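You operate a simulated robot arm through the tools that you are given. There is no shell and no other tool. Be economical: measure what you need, move in short steps, check, and stop when the job is done.

The job below is to be done with a simulated robot arm. You get a single attempt, and the scene is never put back.

JOB
Bin the scaly tube, lay the clean one in the blue tray and put the tray on the steel rack.
Fine: the bin drawer under the drainer; shut it again. Where these are worked on the way, their far stop is far enough and under half their travel is too little: bin drawer.

It is judged by the outcome, as a careful person would: the job done as asked, and still so three seconds after it is handed in. It fails if anything else is knocked over, pushed out of place, dropped, spilled or broken.

ROBOT AND FRAMES
A 6-joint arm with a two-finger parallel gripper on a trunk, on a base that drives. Base frame: it is fixed to the floor where the robot stands at the start and does not move with it; the origin is under the middle of the robot, x ahead of it, y to its left, z up. Readings come in m, degrees, newtons and seconds.
With the tool pointing down near the work surface it reaches from about 0.16 to 0.62 m from the robot's upright axis, wherever it stands. Its first joint turns from -166.0 to 166.0 degrees. Places, roughly: bin drawer [0.7, 0.1, 0.4]; inside of the bin drawer [0.7, 0.1, 0.3]; inside of the parts tray [0.7, 0, 0.8]; top of the steel rack [-0.3, 0.6, 0.8]. Payload 3.91 kg.
The TCP is the grasp point between the finger pads, 0.03 m short of the fingertips. In the tool frame z runs along the fingers and y along their closing line. Largest opening 0.11 m; finger width 0.02, thickness 0.01; the body of the gripper, 0.048 by 0.112 m, starts 0.055 m behind the TCP.
Orientation is that of the tool frame in the base frame, as a unit quaternion [x, y, z, w]. With the fingers straight down and closing along the base's y, the tool's x points along the base's -x, its y along +y and its z along -z.

CONTROLS
- The arm moves only by the tool servo_tool. Its argument "targets" is a list of rows, each an object (a shift or turn left out is 0, a gripper value left out holds the last) with "offset": the shift along the tool's x, y, z in m, a list of three; "delta_rot": the turn, a rotation vector about the tool's x, y, z in degrees, a list of three; "fingers": the gripper command, from -1 (fully open) to 1 (shut), values between in proportion. In form: [{"offset": [x, y, z], "delta_rot": [rx, ry, rz], "fingers": fingers}, ...]. A call has 1 to 20 rows; each row is the pose to reach, as a shift and turn from the pose commanded when the call began, along the tool's axes at that moment. Each row takes 0.2 s and may step no farther than 0.05 m and 8.6 degrees from the row before; otherwise, or with a gripper value out of range, the whole call is refused. A pose out of reach is approached as far as the arm can. The call stops where the force on the tool passes 60 N (or 10 N more than at its start, if that is more) or the arm is blocked; 0.2 s more then pass. Each finger travels about 0.045 m/s and halts on what it meets, pressing with about 36 N; the grip force reading is that of the motor and also rises with nothing between the fingers. The clock runs only during rows and for 0.2 s after the last one: add rows that repeat a pose to give the fingers time. The reply holds the time, the measured pose of the TCP, the force on the tool along the base axes, the opening and the grip force, in the units named above and with some noise, with the torque about the TCP (base axes, N m) and any sound that the robot's microphone picked up, and new pictures: "pictures" is both (left out), scene, wrist or none.
- Cameras (640 x 400 px; columns grow to the right, rows downward): "scene" is now at [-0.0319, 0.1862, 1.5345]; the picture's right is [0.54, -0.84, 0.00], its down [-0.79, -0.50, -0.36] and it looks along [0.31, 0.19, -0.93] (base axes); focal length 214 px, centre (320, 200). "wrist" rides on the gripper at [0.077, 0.007, -0.114] in the tool frame; the picture's right is [-0.09, 1.00, 0.00], its down [-0.80, -0.07, -0.59] and it looks along [-0.59, -0.05, 0.80] (tool axes); focal length 270 px, centre (320, 200). There is no depth. A picture from a camera that has moved, and an enlarged one, comes with that camera's place and axes in the base frame and with its lens.
- raise_lower(by): slides the trunk up (or, below 0, down) by that many m; the arm and the scene camera ride with it, the base frame stays. It gives what a move gives, with no picture.
- base_move(legs): drives the robot by 1 to 6 legs, each [ahead, turn to the left] in m and degrees, along the robot's own axes; the way and the turn of a leg run together, so that a leg with both is an arc; at most 1.5 m and 180 degrees a leg. The arm and the cameras ride along, it lands a little off, and it stops where it bumps. It gives what a move gives, and a new picture of the scene camera.
- turn_head(pan, tilt): turns the head with the scene camera to pan (to the left, within 155 degrees either way) and tilt (down, from -29 to 69), counted from straight ahead of the robot. It gives what a move gives, and a new picture of the scene camera.
- enlarge(camera, box): a new picture of the part [left, top, right, bottom] of that camera's present view, enlarged. It takes no simulated time.
- hand_in(): hands the job in; it is judged then, once.

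Work in short steps. Places have to be worked out from the pictures, the camera data and where the tool is seen: move nearer, look again, correct. Check each grasp and each placing, and mend what went wrong. You have 120 turns and 260 pictures in all, those below and enlarged ones among them. Open the gripper and draw the arm clear of the work before you hand the job in, unless the task says otherwise; then end with one line.

The tools are called after ">>>" by a JSON object that holds its "fn" and its "kwargs". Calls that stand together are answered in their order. servo_tool: Moves the arm, as the interface text tells. Its arguments: {"type":"object","properties":{"targets":{"type":"array"},"pictures":{"type":"string","enum":["both","scene","wrist","none"]}},"required":["targets"]} The other tools are called the same way: raise_lower (by) slides the trunk up or down; base_move (legs) drives the base; turn_head (pan, tilt) turns the head that bears the scene camera; enlarge (camera, box) takes an enlarged picture of a part of a camera's view; hand_in () hands the job in.

At the start:

```text
time_s: 0.0
tcp_pos: [0.3853, 0.2046, 1.1697]
orientation: [-0.002, 1.0, 0.0, 0.0]
ft_force: [-0.4, -0.6, -0.2]
moment: [0.03, 0.0, -0.01]
finger_gap: 0.11
grip_force: 0.2
trunk travel left (down, up): [-0.525, 0.085]
robot x, y, heading: [-0.0017, 0.002, -0.3]
head pan, tilt: [32.5, 68.8]
```

scene: 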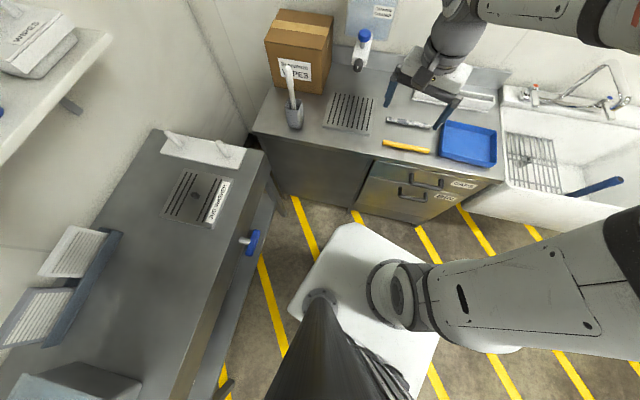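
wrist: 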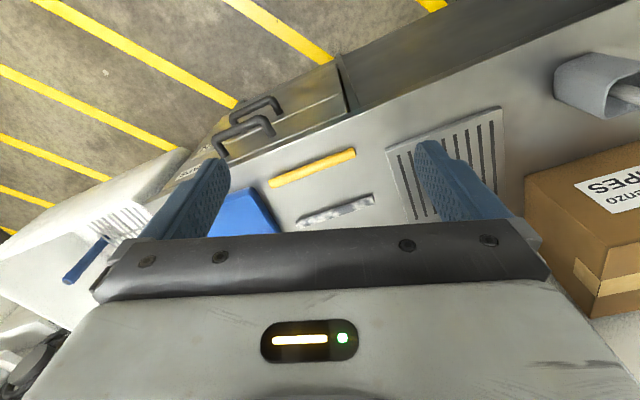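

I'll look closer at the worktop and drawers first.

>>> {"fn": "enlarge", "kwargs": {"camera": "scene", "box": [320, 60, 520, 220]}}

>>> {"fn": "enlarge", "kwargs": {"camera": "scene", "box": [0, 120, 280, 400]}}

>>> {"fn": "enlarge", "kwargs": {"camera": "wrist", "box": [200, 60, 520, 260]}}

```text
2.50 times, centred on (420, 140) of scene
camera zoom: at [-0.0319, 0.1862, 1.5345], right [0.54, -0.84, 0.0], down [-0.79, -0.5, -0.36], along [0.31, 0.19, -0.93], focal length 536 px, centre (70, 350)
```

zoom: 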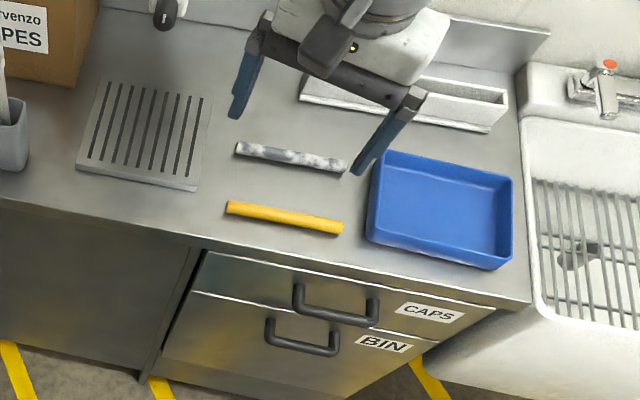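

```text
1.43 times, centred on (140, 260) of scene
camera zoom: at [-0.0319, 0.1862, 1.5345], right [0.54, -0.84, 0.0], down [-0.79, -0.5, -0.36], along [0.31, 0.19, -0.93], focal length 306 px, centre (577, 114)
```

zoom: 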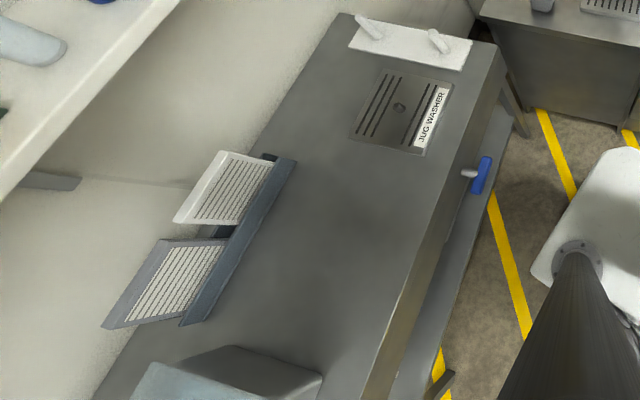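

```text
2.00 times, centred on (360, 160) of wrist
camera zoom: at [0.3095, 0.2112, 1.2839], right [0.08, 1.0, 0.0], down [0.8, -0.07, 0.59], along [0.59, -0.05, -0.8], focal length 541 px, centre (240, 280)
```

zoom: 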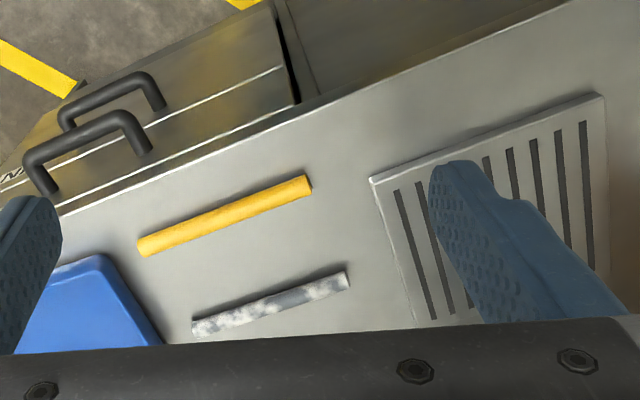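

The white-flecked tube is the scaly one and the yellow one is clean. The bench top is near z 0.83 and turned about 21°. Next I look at the left side for the steel rack.

>>> {"fn": "turn_head", "kwargs": {"pan": 100, "tilt": 50}}

>>> {"fn": "turn_head", "kwargs": {"pan": 21, "tilt": 60}}

```text
time_s: 1.4
tcp_pos: [0.3867, 0.2041, 1.1696]
orientation: [-0.003, 1.0, 0.001, 0.0]
ft_force: [0.0, 0.2, 0.4]
moment: [0.0, -0.02, -0.01]
finger_gap: 0.1098
grip_force: 0.1
trunk travel left (down, up): [-0.525, 0.085]
robot x, y, heading: [-0.0, 0.009, -0.0]
head pan, tilt: [100.0, 50.0]
camera scene: at [-0.0923, 0.2321, 1.5564], right [0.99, 0.17, 0.0], down [0.13, -0.75, -0.64], along [-0.11, 0.63, -0.77], focal length 214 px, centre (320, 200)
```

scene: 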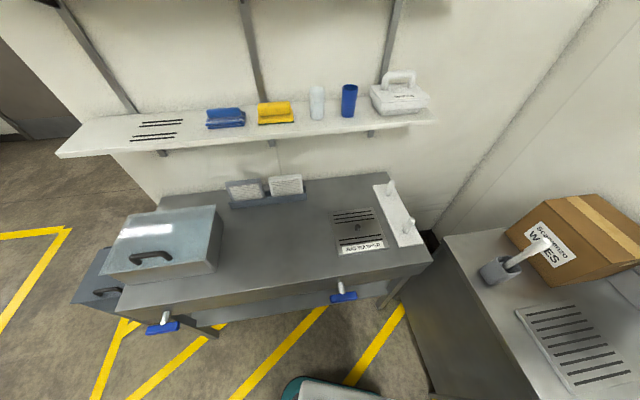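

```text
time_s: 2.9
tcp_pos: [0.3857, 0.2052, 1.1692]
orientation: [-0.003, 1.0, 0.0, 0.0]
ft_force: [-0.4, -0.1, -0.5]
moment: [-0.03, 0.0, 0.0]
finger_gap: 0.1099
grip_force: 0.0
trunk travel left (down, up): [-0.525, 0.085]
robot x, y, heading: [-0.0023, 0.0095, 0.0]
head pan, tilt: [21.0, 60.0]
camera scene: at [-0.0169, 0.1801, 1.5439], right [0.36, -0.93, 0.0], down [-0.81, -0.31, -0.5], along [0.47, 0.18, -0.87], focal length 214 px, centre (320, 200)
```

scene: 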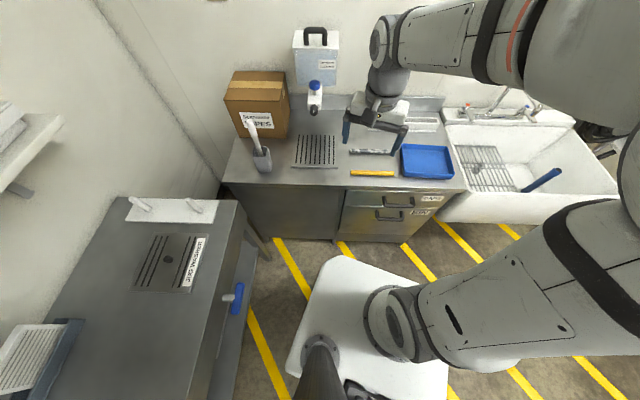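

The steel rack is the bench on the left, its front edge parallel to the 21° frame. I square the robot to the kitchen.

>>> {"fn": "base_move", "kwargs": {"legs": [[0, 21]]}}

>>> {"fn": "turn_head", "kwargs": {"pan": 0, "tilt": 69}}

>>> {"fn": "raise_lower", "kwargs": {"by": -0.15}}

>>> {"fn": "turn_head", "kwargs": {"pan": 0, "tilt": 67}}

```text
time_s: 4.4
tcp_pos: [0.2941, 0.3273, 1.1692]
orientation: [-0.181, 0.984, 0.0, 0.0]
ft_force: [-0.4, -0.1, 0.0]
moment: [-0.03, 0.06, -0.01]
finger_gap: 0.11
grip_force: 0.0
trunk travel left (down, up): [-0.525, 0.085]
robot x, y, heading: [0.0024, 0.0044, 19.8]
head pan, tilt: [21.0, 60.0]
camera scene: at [-0.0731, 0.163, 1.5439], right [0.65, -0.76, 0.0], down [-0.66, -0.57, -0.5], along [0.38, 0.33, -0.87], focal length 214 px, centre (320, 200)
```

scene: 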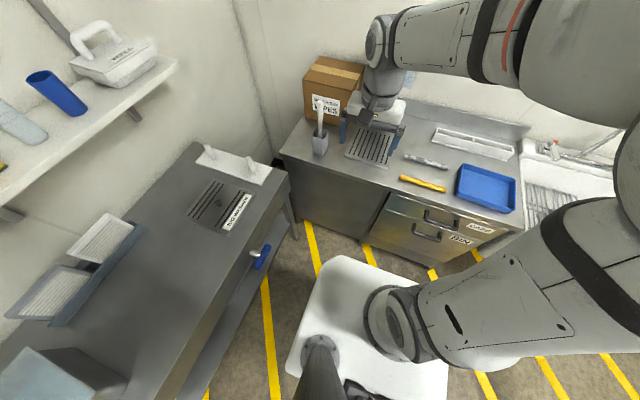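

```text
time_s: 5.2
tcp_pos: [0.2937, 0.328, 1.1694]
orientation: [-0.179, 0.984, 0.0, -0.001]
ft_force: [0.3, 0.2, -0.6]
moment: [-0.01, 0.05, 0.0]
finger_gap: 0.1099
grip_force: 0.1
trunk travel left (down, up): [-0.525, 0.085]
robot x, y, heading: [-0.0008, 0.0047, 20.0]
head pan, tilt: [0.0, 68.8]
camera scene: at [-0.071, 0.1382, 1.5345], right [0.34, -0.94, 0.0], down [-0.88, -0.32, -0.36], along [0.34, 0.12, -0.93], focal length 214 px, centre (320, 200)
```

scene: 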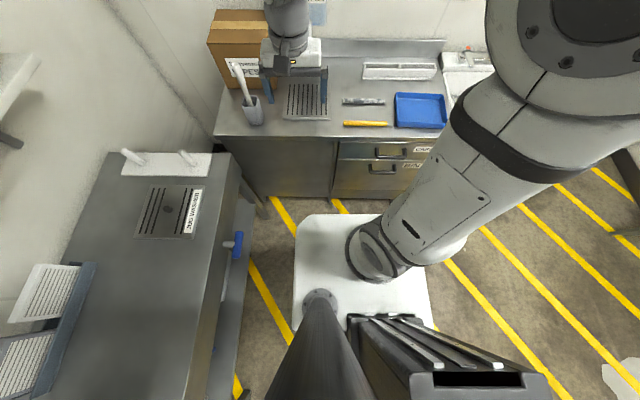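

```text
time_s: 7.0
tcp_pos: [0.2945, 0.3286, 1.0189]
orientation: [-0.181, 0.984, 0.001, -0.001]
ft_force: [0.7, -0.1, -0.2]
moment: [-0.02, 0.04, 0.01]
finger_gap: 0.1101
grip_force: 0.0
trunk travel left (down, up): [-0.375, 0.235]
robot x, y, heading: [0.0004, 0.0027, 19.8]
head pan, tilt: [0.0, 68.8]
```

```text
time_s: 7.6
tcp_pos: [0.2937, 0.3277, 1.0193]
orientation: [-0.18, 0.984, 0.0, 0.001]
ft_force: [0.1, -0.2, 0.0]
moment: [-0.03, 0.01, -0.02]
finger_gap: 0.1099
grip_force: 0.0
trunk travel left (down, up): [-0.375, 0.235]
robot x, y, heading: [0.001, 0.0023, 19.8]
head pan, tilt: [0.0, 67.0]
camera scene: at [-0.0688, 0.1388, 1.3863], right [0.34, -0.94, 0.0], down [-0.87, -0.31, -0.39], along [0.37, 0.13, -0.92], focal length 214 px, centre (320, 200)
```

scene: 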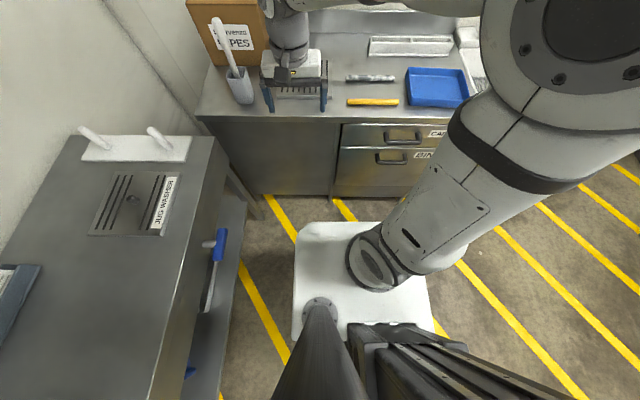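

The plate rides with the trunk, roughly ±0.2 m around the axis. I back off to make room for the drawer.

>>> {"fn": "base_move", "kwargs": {"legs": [[-0.2, 1]]}}

>>> {"fn": "servo_tool", "kwargs": {"targets": [{"delta_rot": [0, -8.5, 0]}, {"delta_rot": [0, -17, 0]}, {"delta_rot": [0, -25.5, 0]}, {"delta_rot": [0, -34, 0]}, {"delta_rot": [0, -42.5, 0]}, {"delta_rot": [0, -51, 0]}, {"delta_rot": [0, -59.5, 0]}, {"delta_rot": [0, -68, 0]}, {"delta_rot": [0, -76.5, 0]}, {"delta_rot": [0, -85, 0]}, {"delta_rot": [0, -90, 0]}]}}

```text
time_s: 9.2
tcp_pos: [0.1006, 0.2649, 1.0194]
orientation: [-0.19, 0.982, 0.0, 0.0]
ft_force: [0.4, 0.6, -0.4]
moment: [0.01, 0.01, 0.01]
finger_gap: 0.1099
grip_force: 0.0
trunk travel left (down, up): [-0.375, 0.235]
robot x, y, heading: [-0.1849, -0.0596, 21.0]
head pan, tilt: [0.0, 67.0]
camera scene: at [-0.2585, 0.0697, 1.3863], right [0.36, -0.93, 0.0], down [-0.86, -0.33, -0.39], along [0.36, 0.14, -0.92], focal length 214 px, centre (320, 200)
```

scene: 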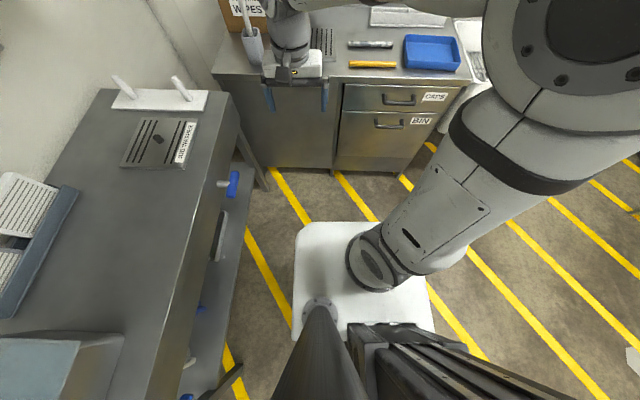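

```text
time_s: 11.6
tcp_pos: [0.1082, 0.3131, 1.035]
orientation: [-0.134, 0.693, 0.135, 0.695]
ft_force: [-0.2, 0.1, -0.1]
moment: [-0.01, 0.02, -0.03]
finger_gap: 0.1099
grip_force: 0.1
out of reach, approached as far as the arm can: row 8, 9, 10, 11
trunk travel left (down, up): [-0.375, 0.235]
robot x, y, heading: [-0.1845, -0.0608, 21.2]
head pan, tilt: [0.0, 67.0]
camera scene: at [-0.2584, 0.0702, 1.3862], right [0.36, -0.93, 0.0], down [-0.86, -0.33, -0.39], along [0.36, 0.14, -0.92], focal length 214 px, centre (320, 200)
camera wrist: at [-0.0003, 0.277, 0.9573], right [-0.37, 0.92, 0.09], down [-0.53, -0.29, 0.8], along [0.76, 0.25, 0.59], focal length 270 px, centre (320, 200)
```

scene: 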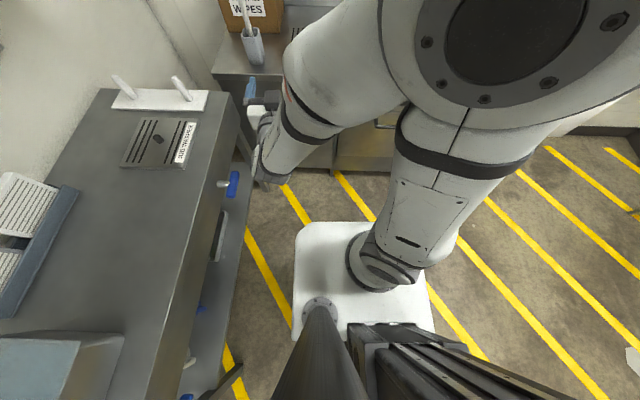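
wrist: 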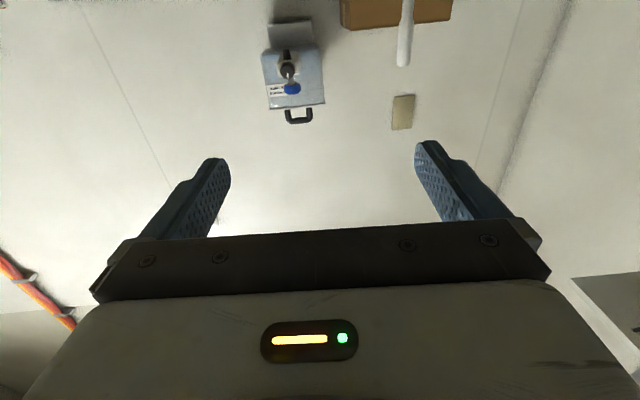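

Tool now points at the bench. I shift it right, roll it 90° so the fingers close vertically, ready for the horizontal handle.

>>> {"fn": "servo_tool", "kwargs": {"targets": [{"offset": [0, -0.038, 0.01], "delta_rot": [0, 0, 8.2]}, {"offset": [0, -0.076, 0.02], "delta_rot": [0, 0, 16.4]}, {"offset": [0, -0.114, 0.03], "delta_rot": [0, 0, 24.6]}, {"offset": [0, -0.152, 0.04], "delta_rot": [0, 0, 32.8]}, {"offset": [0, -0.19, 0.05], "delta_rot": [0, 0, 41]}, {"offset": [0, -0.228, 0.06], "delta_rot": [0, 0, 49.2]}, {"offset": [0, -0.266, 0.07], "delta_rot": [0, 0, 57.4]}, {"offset": [0, -0.304, 0.08], "delta_rot": [0, 0, 65.6]}, {"offset": [0, -0.342, 0.09], "delta_rot": [0, 0, 73.8]}, {"offset": [0, -0.38, 0.1], "delta_rot": [0, 0, 82]}, {"offset": [0, -0.42, 0.1], "delta_rot": [0, 0, 90]}]}}

>>> {"fn": "raise_lower", "kwargs": {"by": -0.2}}

>>> {"fn": "servo_tool", "kwargs": {"targets": [{"offset": [0, 0, 0]}]}}

```text
time_s: 13.4
tcp_pos: [0.1507, 0.1872, 1.1493]
orientation: [0.165, 0.753, 0.397, 0.499]
ft_force: [0.9, 0.3, -0.3]
moment: [0.02, 0.0, 0.02]
finger_gap: 0.1103
grip_force: 0.1
out of reach, approached as far as the arm can: row 1, 2, 3, 4, 5, 6, 7, 8, 9
trunk travel left (down, up): [-0.375, 0.235]
robot x, y, heading: [-0.1853, -0.0652, 21.2]
head pan, tilt: [0.0, 67.0]
stopped in row 9: the arm was blocked; the commanded pose is now the measured one
camera scene: at [-0.2581, 0.07, 1.3864], right [0.36, -0.93, 0.0], down [-0.86, -0.33, -0.39], along [0.36, 0.14, -0.92], focal length 214 px, centre (320, 200)
camera wrist: at [0.0148, 0.1924, 1.1292], right [-0.11, 0.57, 0.81], down [-0.15, -0.82, 0.55], along [0.98, -0.07, 0.18], focal length 270 px, centre (320, 200)
```

scene: 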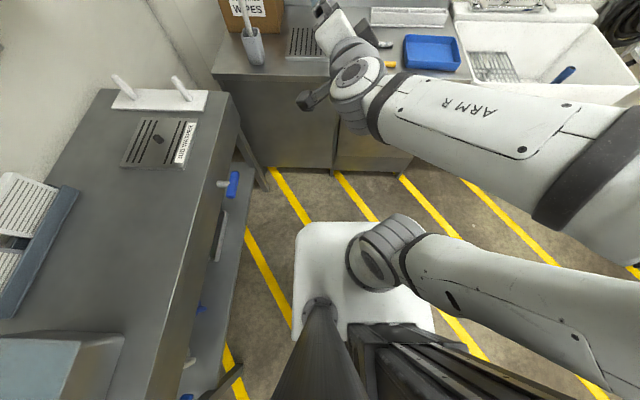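
wrist: 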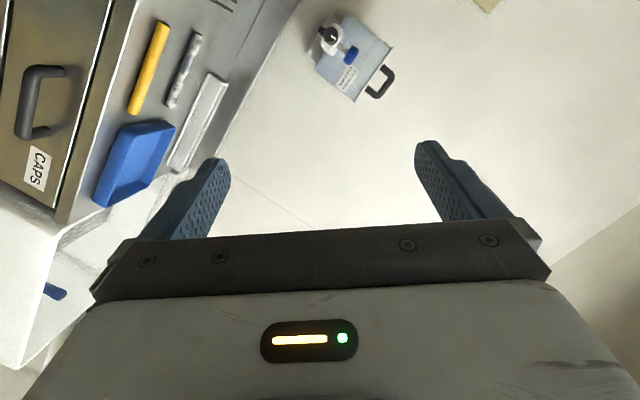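

```text
time_s: 15.8
tcp_pos: [0.154, 0.1954, 0.9658]
orientation: [0.153, 0.789, 0.355, 0.477]
ft_force: [0.1, 0.1, 0.3]
moment: [-0.02, 0.03, 0.0]
finger_gap: 0.1096
grip_force: 0.1
trunk travel left (down, up): [-0.231, 0.379]
robot x, y, heading: [-0.1904, -0.0623, 21.1]
head pan, tilt: [0.0, 67.0]
stopped: the arm was blocked; the commanded pose is now the measured one
```

```text
time_s: 16.2
tcp_pos: [0.1547, 0.1952, 0.9645]
orientation: [0.152, 0.789, 0.356, 0.478]
ft_force: [-0.1, 1.1, 0.2]
moment: [0.0, 0.01, 0.03]
finger_gap: 0.1099
grip_force: 0.0
trunk travel left (down, up): [-0.231, 0.379]
robot x, y, heading: [-0.1843, -0.0634, 20.9]
head pan, tilt: [0.0, 67.0]
camera scene: at [-0.2585, 0.0698, 1.2497], right [0.36, -0.93, 0.0], down [-0.86, -0.33, -0.39], along [0.36, 0.14, -0.92], focal length 214 px, centre (320, 200)
camera wrist: at [0.017, 0.1982, 0.953], right [-0.06, 0.65, 0.76], down [-0.11, -0.76, 0.64], along [0.99, -0.05, 0.11], focal length 270 px, centre (320, 200)
```

scene: 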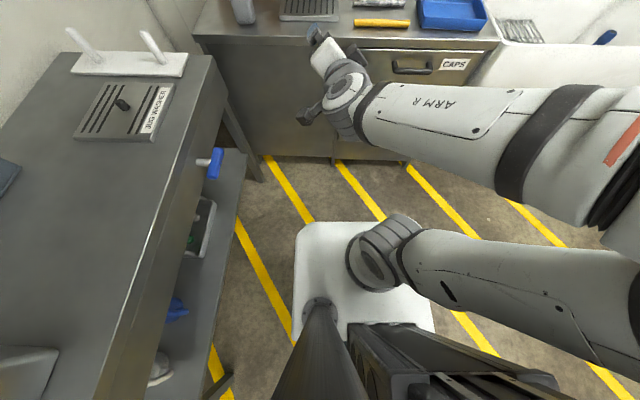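
wrist: 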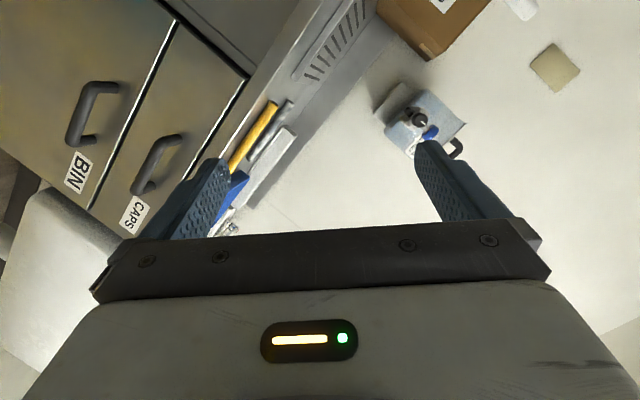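

The arm was cramped so close in. I extend it forward and to the right while finishing the roll.

>>> {"fn": "servo_tool", "kwargs": {"targets": [{"offset": [-0.029, -0.0176, 0.0214], "delta_rot": [0, 0, 0]}, {"offset": [-0.058, -0.035, 0.043], "delta_rot": [-1.8, -1.3, 5.3]}, {"offset": [-0.087, -0.053, 0.064], "delta_rot": [-3.6, -2.7, 10.7]}, {"offset": [-0.116, -0.07, 0.0855], "delta_rot": [-5.4, -4, 16]}, {"offset": [-0.145, -0.088, 0.107], "delta_rot": [-7.2, -5.4, 21.4]}, {"offset": [-0.174, -0.106, 0.128], "delta_rot": [-9, -6.7, 26.7]}, {"offset": [-0.203, -0.123, 0.15], "delta_rot": [-10.8, -8.1, 32.1]}, {"offset": [-0.232, -0.141, 0.171], "delta_rot": [-14.4, -10.8, 39.6]}, {"offset": [-0.232, -0.141, 0.171], "delta_rot": [-14.4, -10.8, 42.8]}]}}

```text
refused: row 8 steps farther than a row can; nothing moved
```

Row 8 turned too far; I spread the turn more evenly.

>>> {"fn": "servo_tool", "kwargs": {"targets": [{"offset": [-0.029, -0.0176, 0.0214], "delta_rot": [0, 0, 0]}, {"offset": [-0.058, -0.035, 0.043], "delta_rot": [-1.8, -1.3, 5.3]}, {"offset": [-0.087, -0.053, 0.064], "delta_rot": [-3.6, -2.7, 10.7]}, {"offset": [-0.116, -0.07, 0.0855], "delta_rot": [-5.4, -4, 16]}, {"offset": [-0.145, -0.088, 0.107], "delta_rot": [-7.2, -5.4, 21.4]}, {"offset": [-0.174, -0.106, 0.128], "delta_rot": [-9, -6.7, 26.7]}, {"offset": [-0.203, -0.123, 0.15], "delta_rot": [-10.8, -8.1, 32.1]}, {"offset": [-0.232, -0.141, 0.171], "delta_rot": [-12.6, -9.5, 37.4]}, {"offset": [-0.232, -0.141, 0.171], "delta_rot": [-14.4, -10.8, 42.8]}]}}

```text
time_s: 17.0
tcp_pos: [0.1531, 0.208, 0.9424]
orientation: [0.142, 0.826, 0.37, 0.401]
ft_force: [0.3, 0.6, 0.0]
moment: [-0.03, -0.02, 0.0]
finger_gap: 0.1101
grip_force: 0.1
out of reach, approached as far as the arm can: row 1, 2, 3
trunk travel left (down, up): [-0.231, 0.379]
robot x, y, heading: [-0.1873, -0.0625, 21.2]
head pan, tilt: [0.0, 67.0]
stopped in row 3: the arm was blocked; the commanded pose is now the measured one
camera scene: at [-0.2584, 0.0699, 1.2459], right [0.36, -0.93, 0.0], down [-0.86, -0.33, -0.39], along [0.36, 0.14, -0.92], focal length 214 px, centre (320, 200)
camera wrist: at [0.0165, 0.1971, 0.9518], right [-0.01, 0.64, 0.77], down [0.06, -0.77, 0.64], along [1.0, 0.05, -0.03], focal length 270 px, centre (320, 200)
```

scene: 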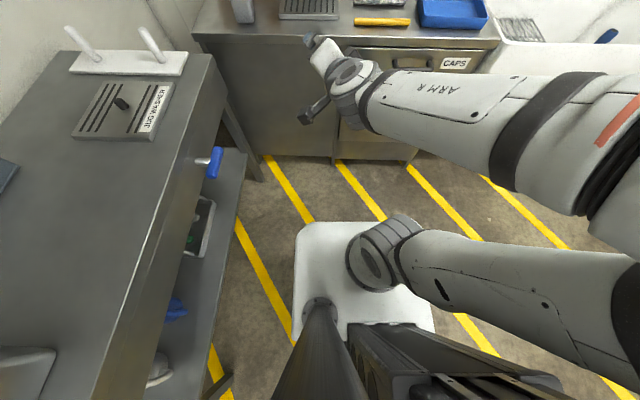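
wrist: 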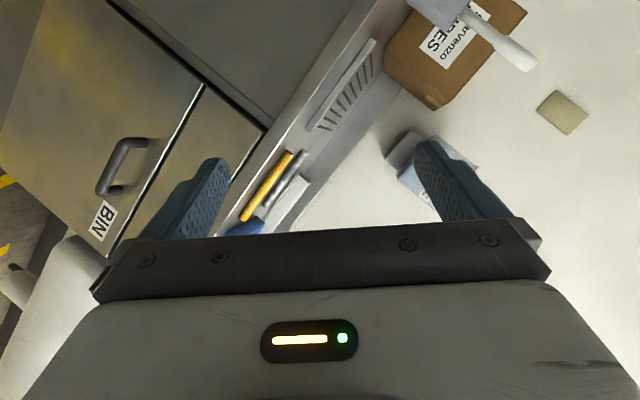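

The arm jammed in a cramped posture; I unwind it back to tool-down with the TCP further forward and will pitch it from there.

>>> {"fn": "servo_tool", "kwargs": {"targets": [{"offset": [-0.017, 0, -0.0037], "delta_rot": [3.6, 5.7, -3.6]}, {"offset": [-0.034, 0, -0.0074], "delta_rot": [7.2, 11.4, -7.2]}, {"offset": [-0.051, 0, -0.0111], "delta_rot": [10.8, 17.1, -10.7]}, {"offset": [-0.068, 0, -0.0148], "delta_rot": [14.4, 22.8, -14.3]}, {"offset": [-0.085, 0, -0.0185], "delta_rot": [18, 28.5, -17.9]}, {"offset": [-0.102, 0, -0.0222], "delta_rot": [21.5, 34.2, -21.5]}, {"offset": [-0.119, 0, -0.0259], "delta_rot": [25.1, 39.9, -25.1]}, {"offset": [-0.136, 0, -0.0296], "delta_rot": [28.7, 45.6, -28.6]}, {"offset": [-0.153, 0, -0.0333], "delta_rot": [32.3, 51.3, -32.2]}, {"offset": [-0.17, 0, -0.037], "delta_rot": [35.9, 57, -35.8]}]}}

```text
time_s: 19.2
tcp_pos: [0.2346, 0.0976, 1.0543]
orientation: [-0.181, 0.983, 0.002, 0.004]
ft_force: [-0.6, -0.3, 0.9]
moment: [-0.03, -0.03, -0.01]
finger_gap: 0.11
grip_force: 0.1
out of reach, approached as far as the arm can: row 1, 2, 3
trunk travel left (down, up): [-0.231, 0.379]
robot x, y, heading: [-0.1878, -0.0642, 21.0]
head pan, tilt: [0.0, 67.0]
camera scene: at [-0.2584, 0.0698, 1.242], right [0.36, -0.93, 0.0], down [-0.86, -0.33, -0.39], along [0.36, 0.14, -0.92], focal length 214 px, centre (320, 200)
camera wrist: at [0.1599, 0.0767, 1.1688], right [-0.27, 0.96, 0.0], down [0.77, 0.21, 0.6], along [0.58, 0.17, -0.8], focal length 270 px, centre (320, 200)
```

scene: 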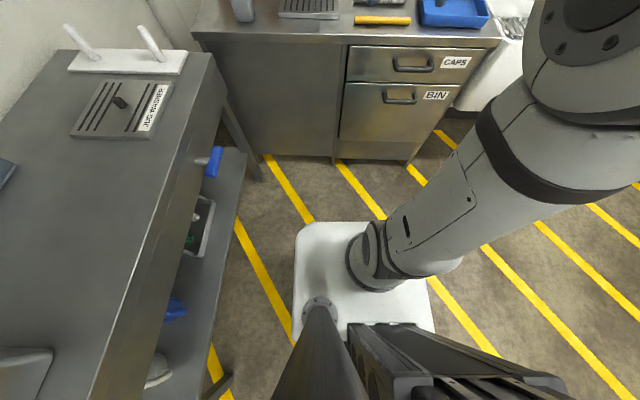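
wrist: 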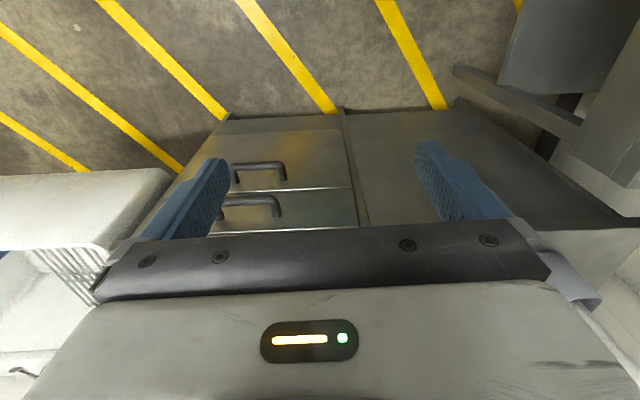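

Recovered. Triangulating both pictures puts the BIN handle at about (0.507, 0.027, 0.606). I pitch the tool forward again, this time further out and in front of the handle.

>>> {"fn": "servo_tool", "kwargs": {"targets": [{"offset": [-0.03, -0.015, 0], "delta_rot": [0, 0, 0]}, {"offset": [-0.06, -0.03, 0.0], "delta_rot": [0, -8.2, 0]}, {"offset": [-0.08, -0.045, 0.0], "delta_rot": [0, -16.4, 0]}, {"offset": [-0.1, -0.06, 0.01], "delta_rot": [0, -24.6, 0]}, {"offset": [-0.11, -0.075, 0.02], "delta_rot": [0, -32.8, 0]}, {"offset": [-0.12, -0.09, 0.03], "delta_rot": [0, -41, 0]}, {"offset": [-0.13, -0.105, 0.04], "delta_rot": [0, -49.2, 0]}, {"offset": [-0.13, -0.12, 0.05], "delta_rot": [0, -57.4, 0]}, {"offset": [-0.13, -0.135, 0.05], "delta_rot": [0, -65.6, 0]}, {"offset": [-0.13, -0.15, 0.05], "delta_rot": [0, -73.8, 0]}, {"offset": [-0.13, -0.163, 0.05], "delta_rot": [0, -82, 0]}, {"offset": [-0.13, -0.163, 0.05], "delta_rot": [0, -90, 0]}]}}

```text
time_s: 21.8
tcp_pos: [0.4129, -0.007, 1.0051]
orientation: [-0.124, 0.691, 0.129, 0.7]
ft_force: [-0.1, 0.1, 0.1]
moment: [-0.03, -0.01, -0.04]
finger_gap: 0.1104
grip_force: 0.1
trunk travel left (down, up): [-0.231, 0.379]
robot x, y, heading: [-0.1881, -0.062, 21.1]
head pan, tilt: [0.0, 67.0]
camera scene: at [-0.2584, 0.0698, 1.242], right [0.36, -0.93, 0.0], down [-0.86, -0.33, -0.39], along [0.36, 0.14, -0.92], focal length 214 px, centre (320, 200)
camera wrist: at [0.3046, -0.0403, 0.9268], right [-0.35, 0.93, 0.09], down [-0.54, -0.28, 0.79], along [0.76, 0.23, 0.6], focal length 270 px, centre (320, 200)
```

scene: 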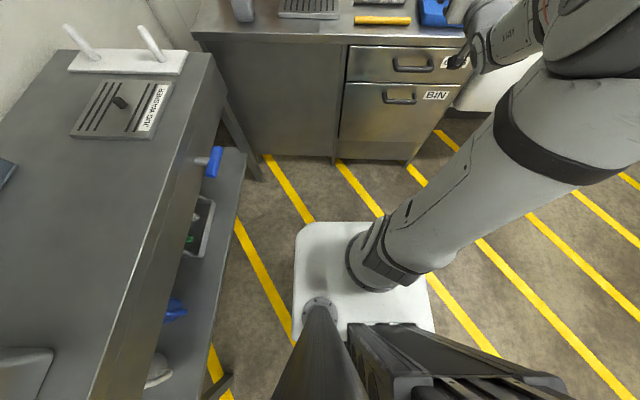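
wrist: 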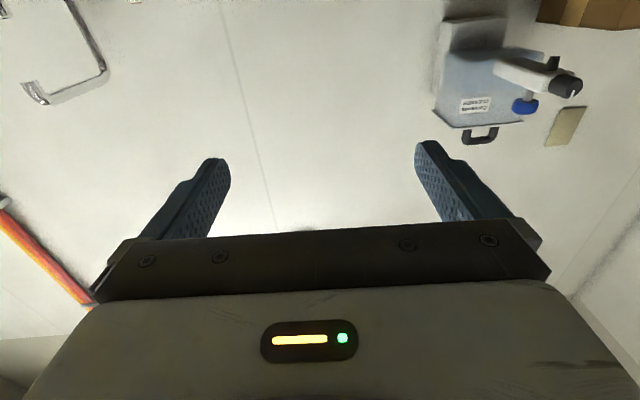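

Clean this time. Now a pure 90° roll in place and the fingers half closed.

>>> {"fn": "servo_tool", "kwargs": {"targets": [{"delta_rot": [0, 0, 8.2], "fingers": 0}, {"delta_rot": [0, 0, 16.4]}, {"delta_rot": [0, 0, 24.6]}, {"delta_rot": [0, 0, 32.8]}, {"delta_rot": [0, 0, 41]}, {"delta_rot": [0, 0, 49.2]}, {"delta_rot": [0, 0, 57.4]}, {"delta_rot": [0, 0, 65.6]}, {"delta_rot": [0, 0, 73.8]}, {"delta_rot": [0, 0, 82]}, {"delta_rot": [0, 0, 90]}]}}

>>> {"fn": "raise_lower", "kwargs": {"by": -0.2}}

>>> {"fn": "servo_tool", "kwargs": {"targets": [{"offset": [0, 0, 0]}]}}

```text
time_s: 24.2
tcp_pos: [0.4145, -0.0075, 1.0043]
orientation: [0.402, 0.578, 0.586, 0.401]
ft_force: [0.4, -0.3, 0.0]
moment: [0.01, -0.01, -0.03]
finger_gap: 0.0548
grip_force: 0.0
trunk travel left (down, up): [-0.231, 0.379]
robot x, y, heading: [-0.1845, -0.063, 21.3]
head pan, tilt: [0.0, 67.0]
camera scene: at [-0.2583, 0.0698, 1.242], right [0.36, -0.93, 0.0], down [-0.86, -0.33, -0.39], along [0.36, 0.14, -0.92], focal length 214 px, centre (320, 200)
camera wrist: at [0.2801, 0.0247, 1.0107], right [0.02, -0.09, 1.0], down [-0.27, -0.96, -0.08], along [0.96, -0.27, -0.05], focal length 270 px, centre (320, 200)
```

scene: 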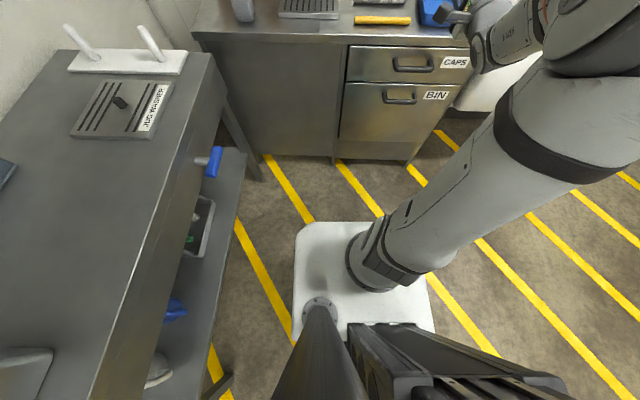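
wrist: 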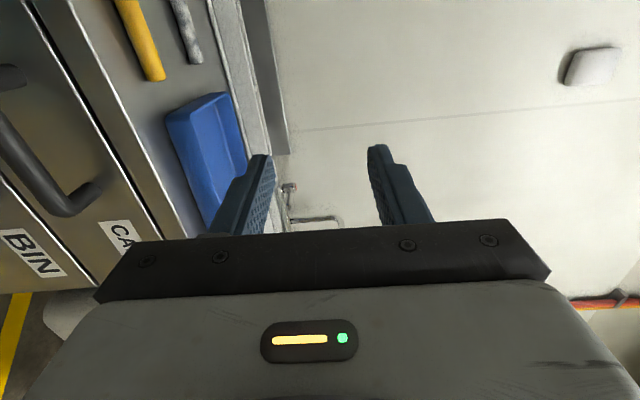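

```text
time_s: 26.3
tcp_pos: [0.4137, -0.0062, 0.8051]
orientation: [0.401, 0.577, 0.586, 0.403]
ft_force: [0.5, 0.2, 0.2]
moment: [0.0, -0.03, 0.03]
finger_gap: 0.055
grip_force: 0.2
trunk travel left (down, up): [-0.031, 0.579]
robot x, y, heading: [-0.1873, -0.0616, 21.4]
head pan, tilt: [0.0, 67.0]
```

```text
time_s: 26.7
tcp_pos: [0.4141, -0.0064, 0.8047]
orientation: [0.401, 0.578, 0.586, 0.402]
ft_force: [0.7, -0.6, 0.2]
moment: [0.0, 0.01, -0.02]
finger_gap: 0.055
grip_force: 0.0
trunk travel left (down, up): [-0.031, 0.579]
robot x, y, heading: [-0.1874, -0.0629, 21.0]
head pan, tilt: [0.0, 67.0]
camera scene: at [-0.2583, 0.0698, 1.042], right [0.36, -0.93, 0.0], down [-0.86, -0.33, -0.39], along [0.36, 0.14, -0.92], focal length 214 px, centre (320, 200)
camera wrist: at [0.2801, 0.0247, 0.8106], right [0.02, -0.09, 1.0], down [-0.27, -0.96, -0.08], along [0.96, -0.27, -0.05], focal length 270 px, centre (320, 200)
```

scene: 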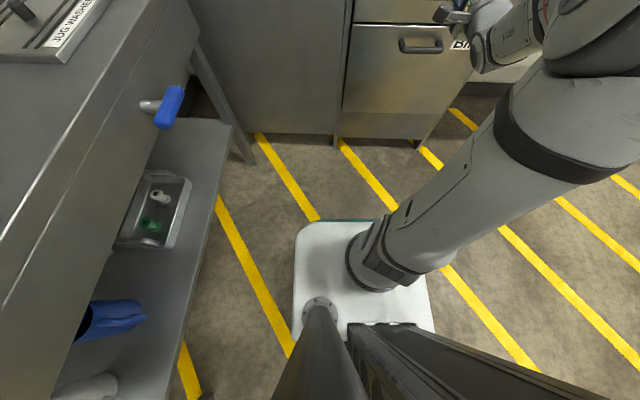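
wrist: 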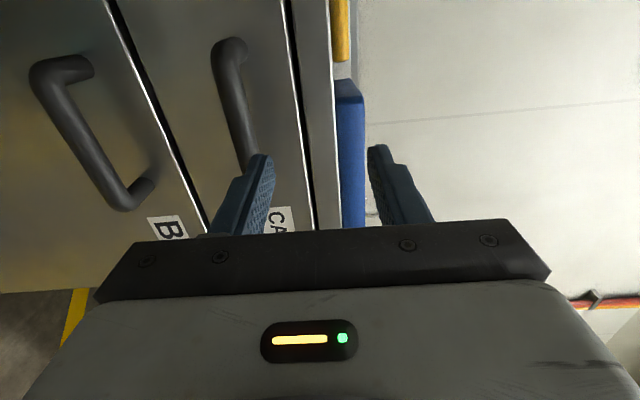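

Aligned laterally with the handle. I lower the tool to handle height, still ~7 cm clear of the bar.

>>> {"fn": "servo_tool", "kwargs": {"targets": [{"offset": [0, -0.05, 0]}, {"offset": [0, -0.1, 0]}, {"offset": [0, -0.15, 0]}, {"offset": [0, -0.198, 0]}]}}

```text
time_s: 27.7
tcp_pos: [0.4137, -0.0007, 0.609]
orientation: [0.4, 0.578, 0.587, 0.403]
ft_force: [-0.4, -0.3, 0.1]
moment: [-0.03, 0.03, 0.01]
finger_gap: 0.055
grip_force: 0.1
trunk travel left (down, up): [-0.031, 0.579]
robot x, y, heading: [-0.1869, -0.0627, 21.2]
head pan, tilt: [0.0, 67.0]
camera scene: at [-0.2588, 0.0698, 1.042], right [0.36, -0.93, 0.0], down [-0.86, -0.33, -0.39], along [0.36, 0.14, -0.92], focal length 214 px, centre (320, 200)
camera wrist: at [0.2795, 0.0312, 0.614], right [0.02, -0.09, 1.0], down [-0.27, -0.96, -0.08], along [0.96, -0.27, -0.05], focal length 270 px, centre (320, 200)
```

scene: 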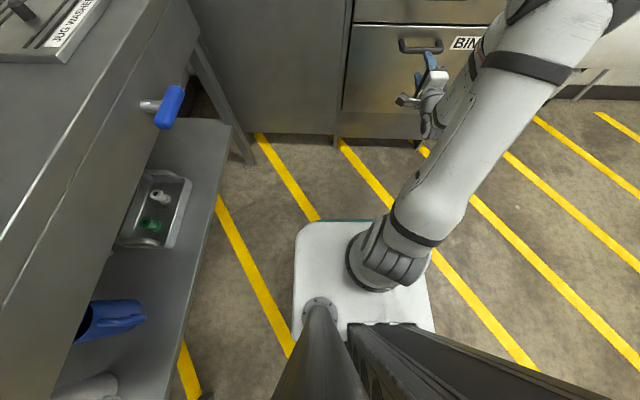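
wrist: 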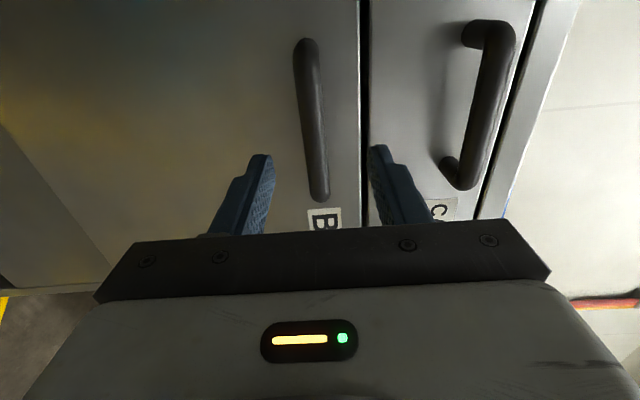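

The bar sits ~0.09–0.10 m ahead and ~6 mm low of tool centre. I advance and close on it.

>>> {"fn": "servo_tool", "kwargs": {"targets": [{"offset": [0, -0.006, 0.04]}, {"offset": [0, -0.006, 0.065]}, {"offset": [0, -0.006, 0.085]}, {"offset": [0, -0.006, 0.085], "fingers": 1}, {"offset": [0, -0.006, 0.085], "fingers": 1}, {"offset": [0, -0.006, 0.085], "fingers": 1}, {"offset": [0, -0.006, 0.085], "fingers": 1}]}}

```text
time_s: 29.3
tcp_pos: [0.4933, 0.0274, 0.6024]
orientation: [0.4, 0.579, 0.586, 0.402]
ft_force: [1.5, -0.3, 1.7]
moment: [-0.3, -0.12, -0.03]
finger_gap: 0.0198
grip_force: 44.7
trunk travel left (down, up): [-0.031, 0.579]
robot x, y, heading: [-0.1851, -0.0634, 21.2]
head pan, tilt: [0.0, 67.0]
camera scene: at [-0.2583, 0.0698, 1.042], right [0.36, -0.93, 0.0], down [-0.86, -0.33, -0.39], along [0.36, 0.14, -0.92], focal length 214 px, centre (320, 200)
camera wrist: at [0.36, 0.0586, 0.6089], right [0.02, -0.09, 1.0], down [-0.27, -0.96, -0.08], along [0.96, -0.27, -0.05], focal length 270 px, centre (320, 200)
```

scene: 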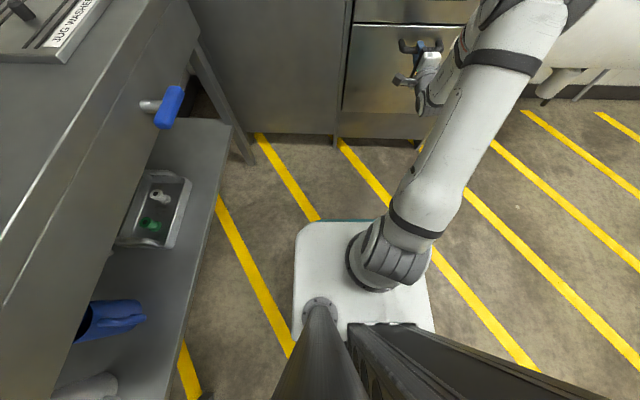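
wrist: 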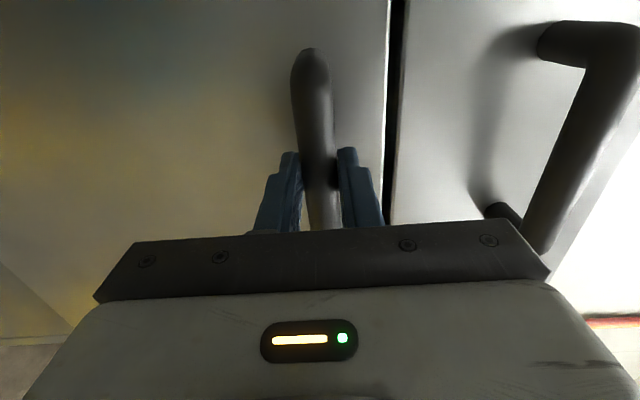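

Bar is gripped (0.0198 m gap). I pull straight back with the arm.

>>> {"fn": "servo_tool", "kwargs": {"targets": [{"offset": [0, 0, -0.02]}, {"offset": [0, 0, -0.045]}, {"offset": [0, 0, -0.07]}, {"offset": [0, 0, -0.095]}, {"offset": [0, 0, -0.12]}, {"offset": [0, 0, -0.145]}, {"offset": [0, 0, -0.17]}]}}

```text
time_s: 30.9
tcp_pos: [0.3458, -0.0332, 0.6027]
orientation: [0.397, 0.578, 0.589, 0.403]
ft_force: [-12.1, 35.3, 35.6]
moment: [-0.07, -0.6, 0.45]
finger_gap: 0.0198
grip_force: 45.0
out of reach, approached as far as the arm can: row 7
trunk travel left (down, up): [-0.031, 0.579]
robot x, y, heading: [-0.1842, -0.063, 21.2]
head pan, tilt: [0.0, 67.0]
camera scene: at [-0.2612, 0.0714, 1.0417], right [0.36, -0.93, 0.0], down [-0.86, -0.33, -0.39], along [0.37, 0.14, -0.92], focal length 214 px, centre (320, 200)
camera wrist: at [0.2112, -0.0037, 0.6077], right [0.02, -0.09, 1.0], down [-0.26, -0.96, -0.08], along [0.96, -0.26, -0.04], focal length 270 px, centre (320, 200)
```

scene: 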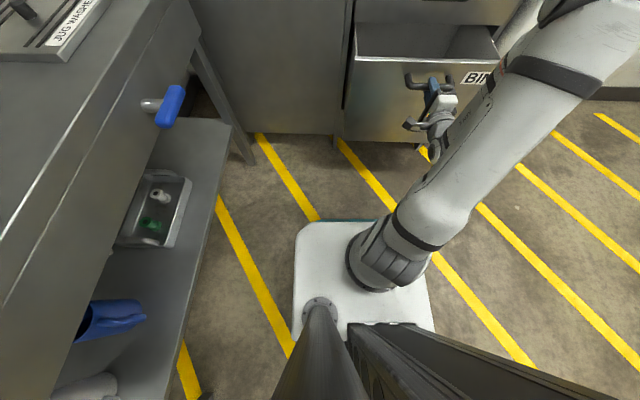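
wrist: 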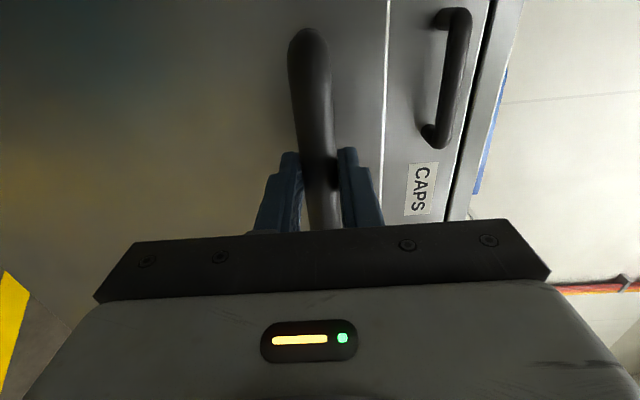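

Drawer is open 0.16 m. The arm is near its inner limit, so I drive the base back to find the far stop.

>>> {"fn": "base_move", "kwargs": {"legs": [[-0.1, 0]]}}

```text
time_s: 32.1
tcp_pos: [0.2515, -0.0706, 0.6024]
orientation: [0.397, 0.577, 0.589, 0.403]
ft_force: [-9.9, 30.4, 36.0]
moment: [-0.06, -0.58, 0.57]
finger_gap: 0.0195
grip_force: 44.9
trunk travel left (down, up): [-0.031, 0.579]
robot x, y, heading: [-0.2802, -0.1005, 20.8]
head pan, tilt: [0.0, 67.0]
camera scene: at [-0.3559, 0.0346, 1.0417], right [0.36, -0.93, 0.0], down [-0.86, -0.33, -0.39], along [0.37, 0.14, -0.92], focal length 214 px, centre (320, 200)
```

scene: 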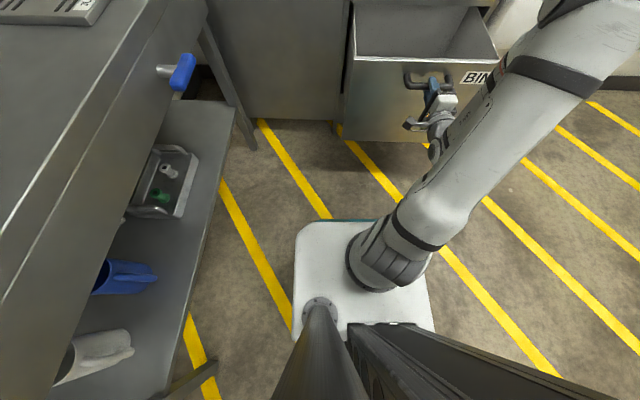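

Open 0.26 m and still sliding; a little further to find the stop.

>>> {"fn": "base_move", "kwargs": {"legs": [[-0.08, 0]]}}

```text
time_s: 33.1
tcp_pos: [0.1766, -0.1022, 0.6013]
orientation: [0.399, 0.577, 0.588, 0.402]
ft_force: [-0.2, -0.9, -0.6]
moment: [-0.02, -0.02, -0.02]
finger_gap: 0.0
grip_force: 37.5
trunk travel left (down, up): [-0.031, 0.579]
robot x, y, heading: [-0.3594, -0.1291, 20.9]
head pan, tilt: [0.0, 67.0]
camera scene: at [-0.4292, 0.0037, 1.0419], right [0.36, -0.93, 0.0], down [-0.86, -0.33, -0.39], along [0.36, 0.14, -0.92], focal length 214 px, centre (320, 200)
```

scene: 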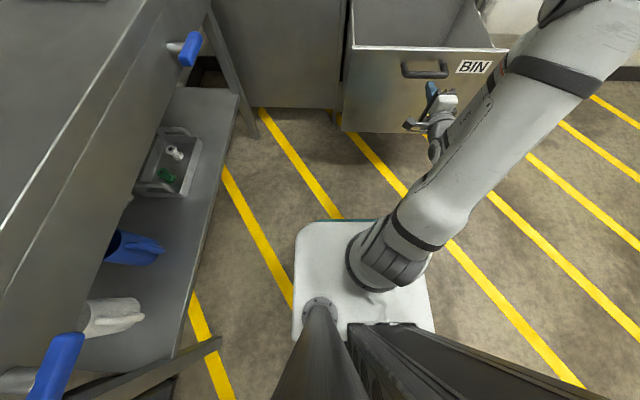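

The drawer hit its far stop (travel ≈0.28 m) and the fingers slid off; it stays fully open. I raise the trunk and turn the tool down with its closing line along the bench depth.

>>> {"fn": "raise_lower", "kwargs": {"by": 0.5}}

>>> {"fn": "servo_tool", "kwargs": {"targets": [{"delta_rot": [8.2, 0, 0], "fingers": -1}, {"delta_rot": [16.4, 0, 0]}, {"delta_rot": [24.6, 0, 0]}, {"delta_rot": [32.8, 0, 0]}, {"delta_rot": [41, 0, 0]}, {"delta_rot": [49.2, 0, 0]}, {"delta_rot": [57.4, 0, 0]}, {"delta_rot": [65.6, 0, 0]}, {"delta_rot": [73.8, 0, 0]}, {"delta_rot": [82, 0, 0]}, {"delta_rot": [90, 0, 0]}], "pictures": "wrist"}}

>>> {"fn": "servo_tool", "kwargs": {"targets": [{"delta_rot": [0, 0, 8.2], "fingers": -1}, {"delta_rot": [0, 0, 16.4]}, {"delta_rot": [0, 0, 24.6]}, {"delta_rot": [0, 0, 32.8]}, {"delta_rot": [0, 0, 41]}, {"delta_rot": [0, 0, 49.2]}, {"delta_rot": [0, 0, 57.4]}, {"delta_rot": [0, 0, 65.6]}, {"delta_rot": [0, 0, 73.8]}, {"delta_rot": [0, 0, 82]}, {"delta_rot": [0, 0, 90]}]}}

```text
refused: 0.5 is not a number from -0.4 to 0.4
```

```text
time_s: 35.2
tcp_pos: [0.185, -0.1001, 0.6081]
orientation: [0.559, 0.812, 0.138, 0.097]
ft_force: [5.2, 1.8, -0.1]
moment: [-0.06, -0.05, -0.04]
finger_gap: 0.1101
grip_force: 0.1
trunk travel left (down, up): [-0.031, 0.579]
robot x, y, heading: [-0.3539, -0.1299, 20.9]
head pan, tilt: [0.0, 67.0]
stopped in row 10: the force on the tool passed its limit at 71 N (the readings are from after the stop); the commanded pose is now the measured one
camera wrist: at [0.1275, -0.0394, 0.7181], right [0.91, 0.25, 0.33], down [0.04, -0.84, 0.54], along [0.42, -0.48, -0.77], focal length 270 px, centre (320, 200)
```

wrist: 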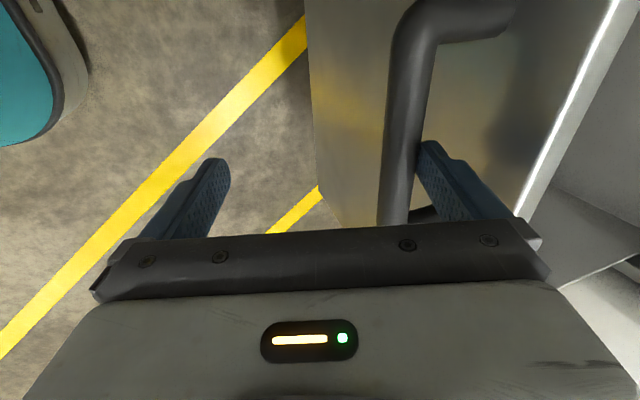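

```text
time_s: 36.0
tcp_pos: [0.1902, -0.098, 0.6139]
orientation: [0.714, 0.677, 0.163, 0.072]
ft_force: [7.9, 2.8, 1.8]
moment: [-0.11, -0.14, 0.22]
finger_gap: 0.1101
grip_force: 0.1
trunk travel left (down, up): [-0.031, 0.579]
robot x, y, heading: [-0.358, -0.1302, 21.3]
head pan, tilt: [0.0, 67.0]
stopped in row 4: the force on the tool passed its limit at 66 N (the readings are from after the stop); the commanded pose is now the measured one
camera scene: at [-0.4285, 0.0042, 1.0418], right [0.36, -0.93, 0.0], down [-0.86, -0.33, -0.39], along [0.36, 0.14, -0.92], focal length 214 px, centre (320, 200)
camera wrist: at [0.1608, -0.0356, 0.7331], right [0.94, -0.16, 0.31], down [-0.29, -0.86, 0.43], along [0.2, -0.49, -0.85], focal length 270 px, centre (320, 200)
```

scene: 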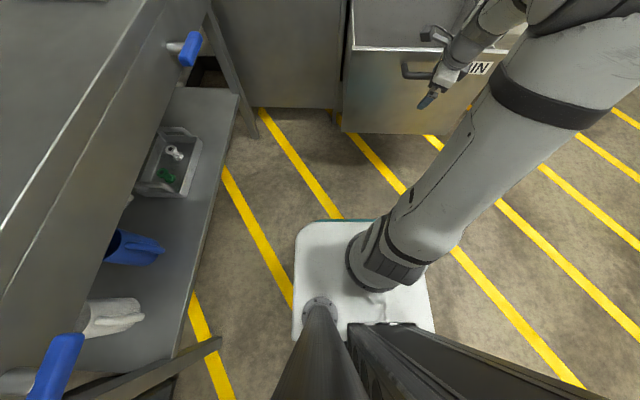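
wrist: 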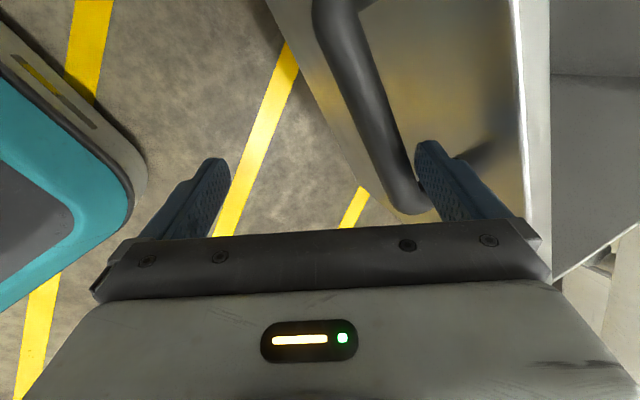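

A finger touched the handle because the raise was refused; I should not have batched those. Straight up is free whichever side of the bar the finger is on, so I raise the trunk.

>>> {"fn": "raise_lower", "kwargs": {"by": 0.3}}

```text
time_s: 39.0
tcp_pos: [0.1885, -0.0995, 0.9128]
orientation: [0.714, 0.677, 0.162, 0.07]
ft_force: [-0.1, 0.9, 0.1]
moment: [-0.01, 0.02, -0.01]
finger_gap: 0.1097
grip_force: 0.1
trunk travel left (down, up): [-0.331, 0.279]
robot x, y, heading: [-0.356, -0.1295, 21.1]
head pan, tilt: [0.0, 67.0]
```

Clear. I turn the tool so the wrist camera looks back at the robot's own base, to judge whether it fits under the open drawer.

>>> {"fn": "servo_tool", "kwargs": {"targets": [{"delta_rot": [1.36, -1.99, 7.23]}, {"delta_rot": [2.7, -4, 14.5]}, {"delta_rot": [4.1, -6, 21.7]}, {"delta_rot": [5.4, -8, 28.9]}, {"delta_rot": [6.8, -9.9, 36.2]}, {"delta_rot": [8.1, -11.9, 43.4]}, {"delta_rot": [9.5, -13.9, 50.6]}, {"delta_rot": [10.8, -15.9, 57.9]}, {"delta_rot": [12.2, -17.9, 65.1]}]}}

```text
time_s: 41.0
tcp_pos: [0.187, -0.0982, 0.9135]
orientation: [0.983, 0.183, -0.001, 0.0]
ft_force: [-0.2, 0.2, 0.2]
moment: [0.01, -0.02, -0.01]
finger_gap: 0.11
grip_force: 0.2
trunk travel left (down, up): [-0.331, 0.279]
robot x, y, heading: [-0.3545, -0.129, 20.9]
head pan, tilt: [0.0, 67.0]
camera scene: at [-0.4287, 0.0039, 1.342], right [0.36, -0.93, 0.0], down [-0.86, -0.33, -0.39], along [0.36, 0.14, -0.92], focal length 214 px, centre (320, 200)
camera wrist: at [0.2631, -0.077, 1.027], right [0.28, -0.96, 0.0], down [-0.77, -0.22, 0.6], along [-0.57, -0.16, -0.8], focal length 270 px, centre (320, 200)
```

scene: 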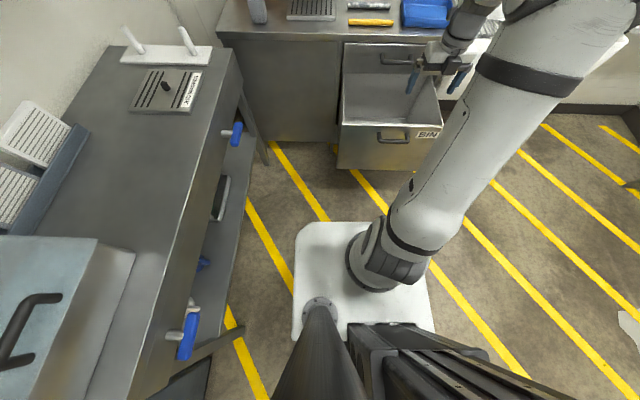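
wrist: 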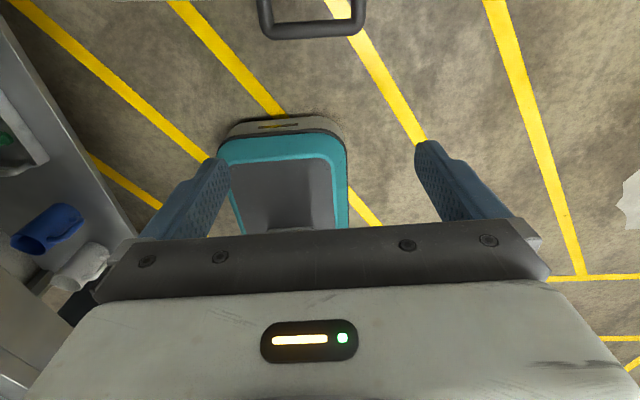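

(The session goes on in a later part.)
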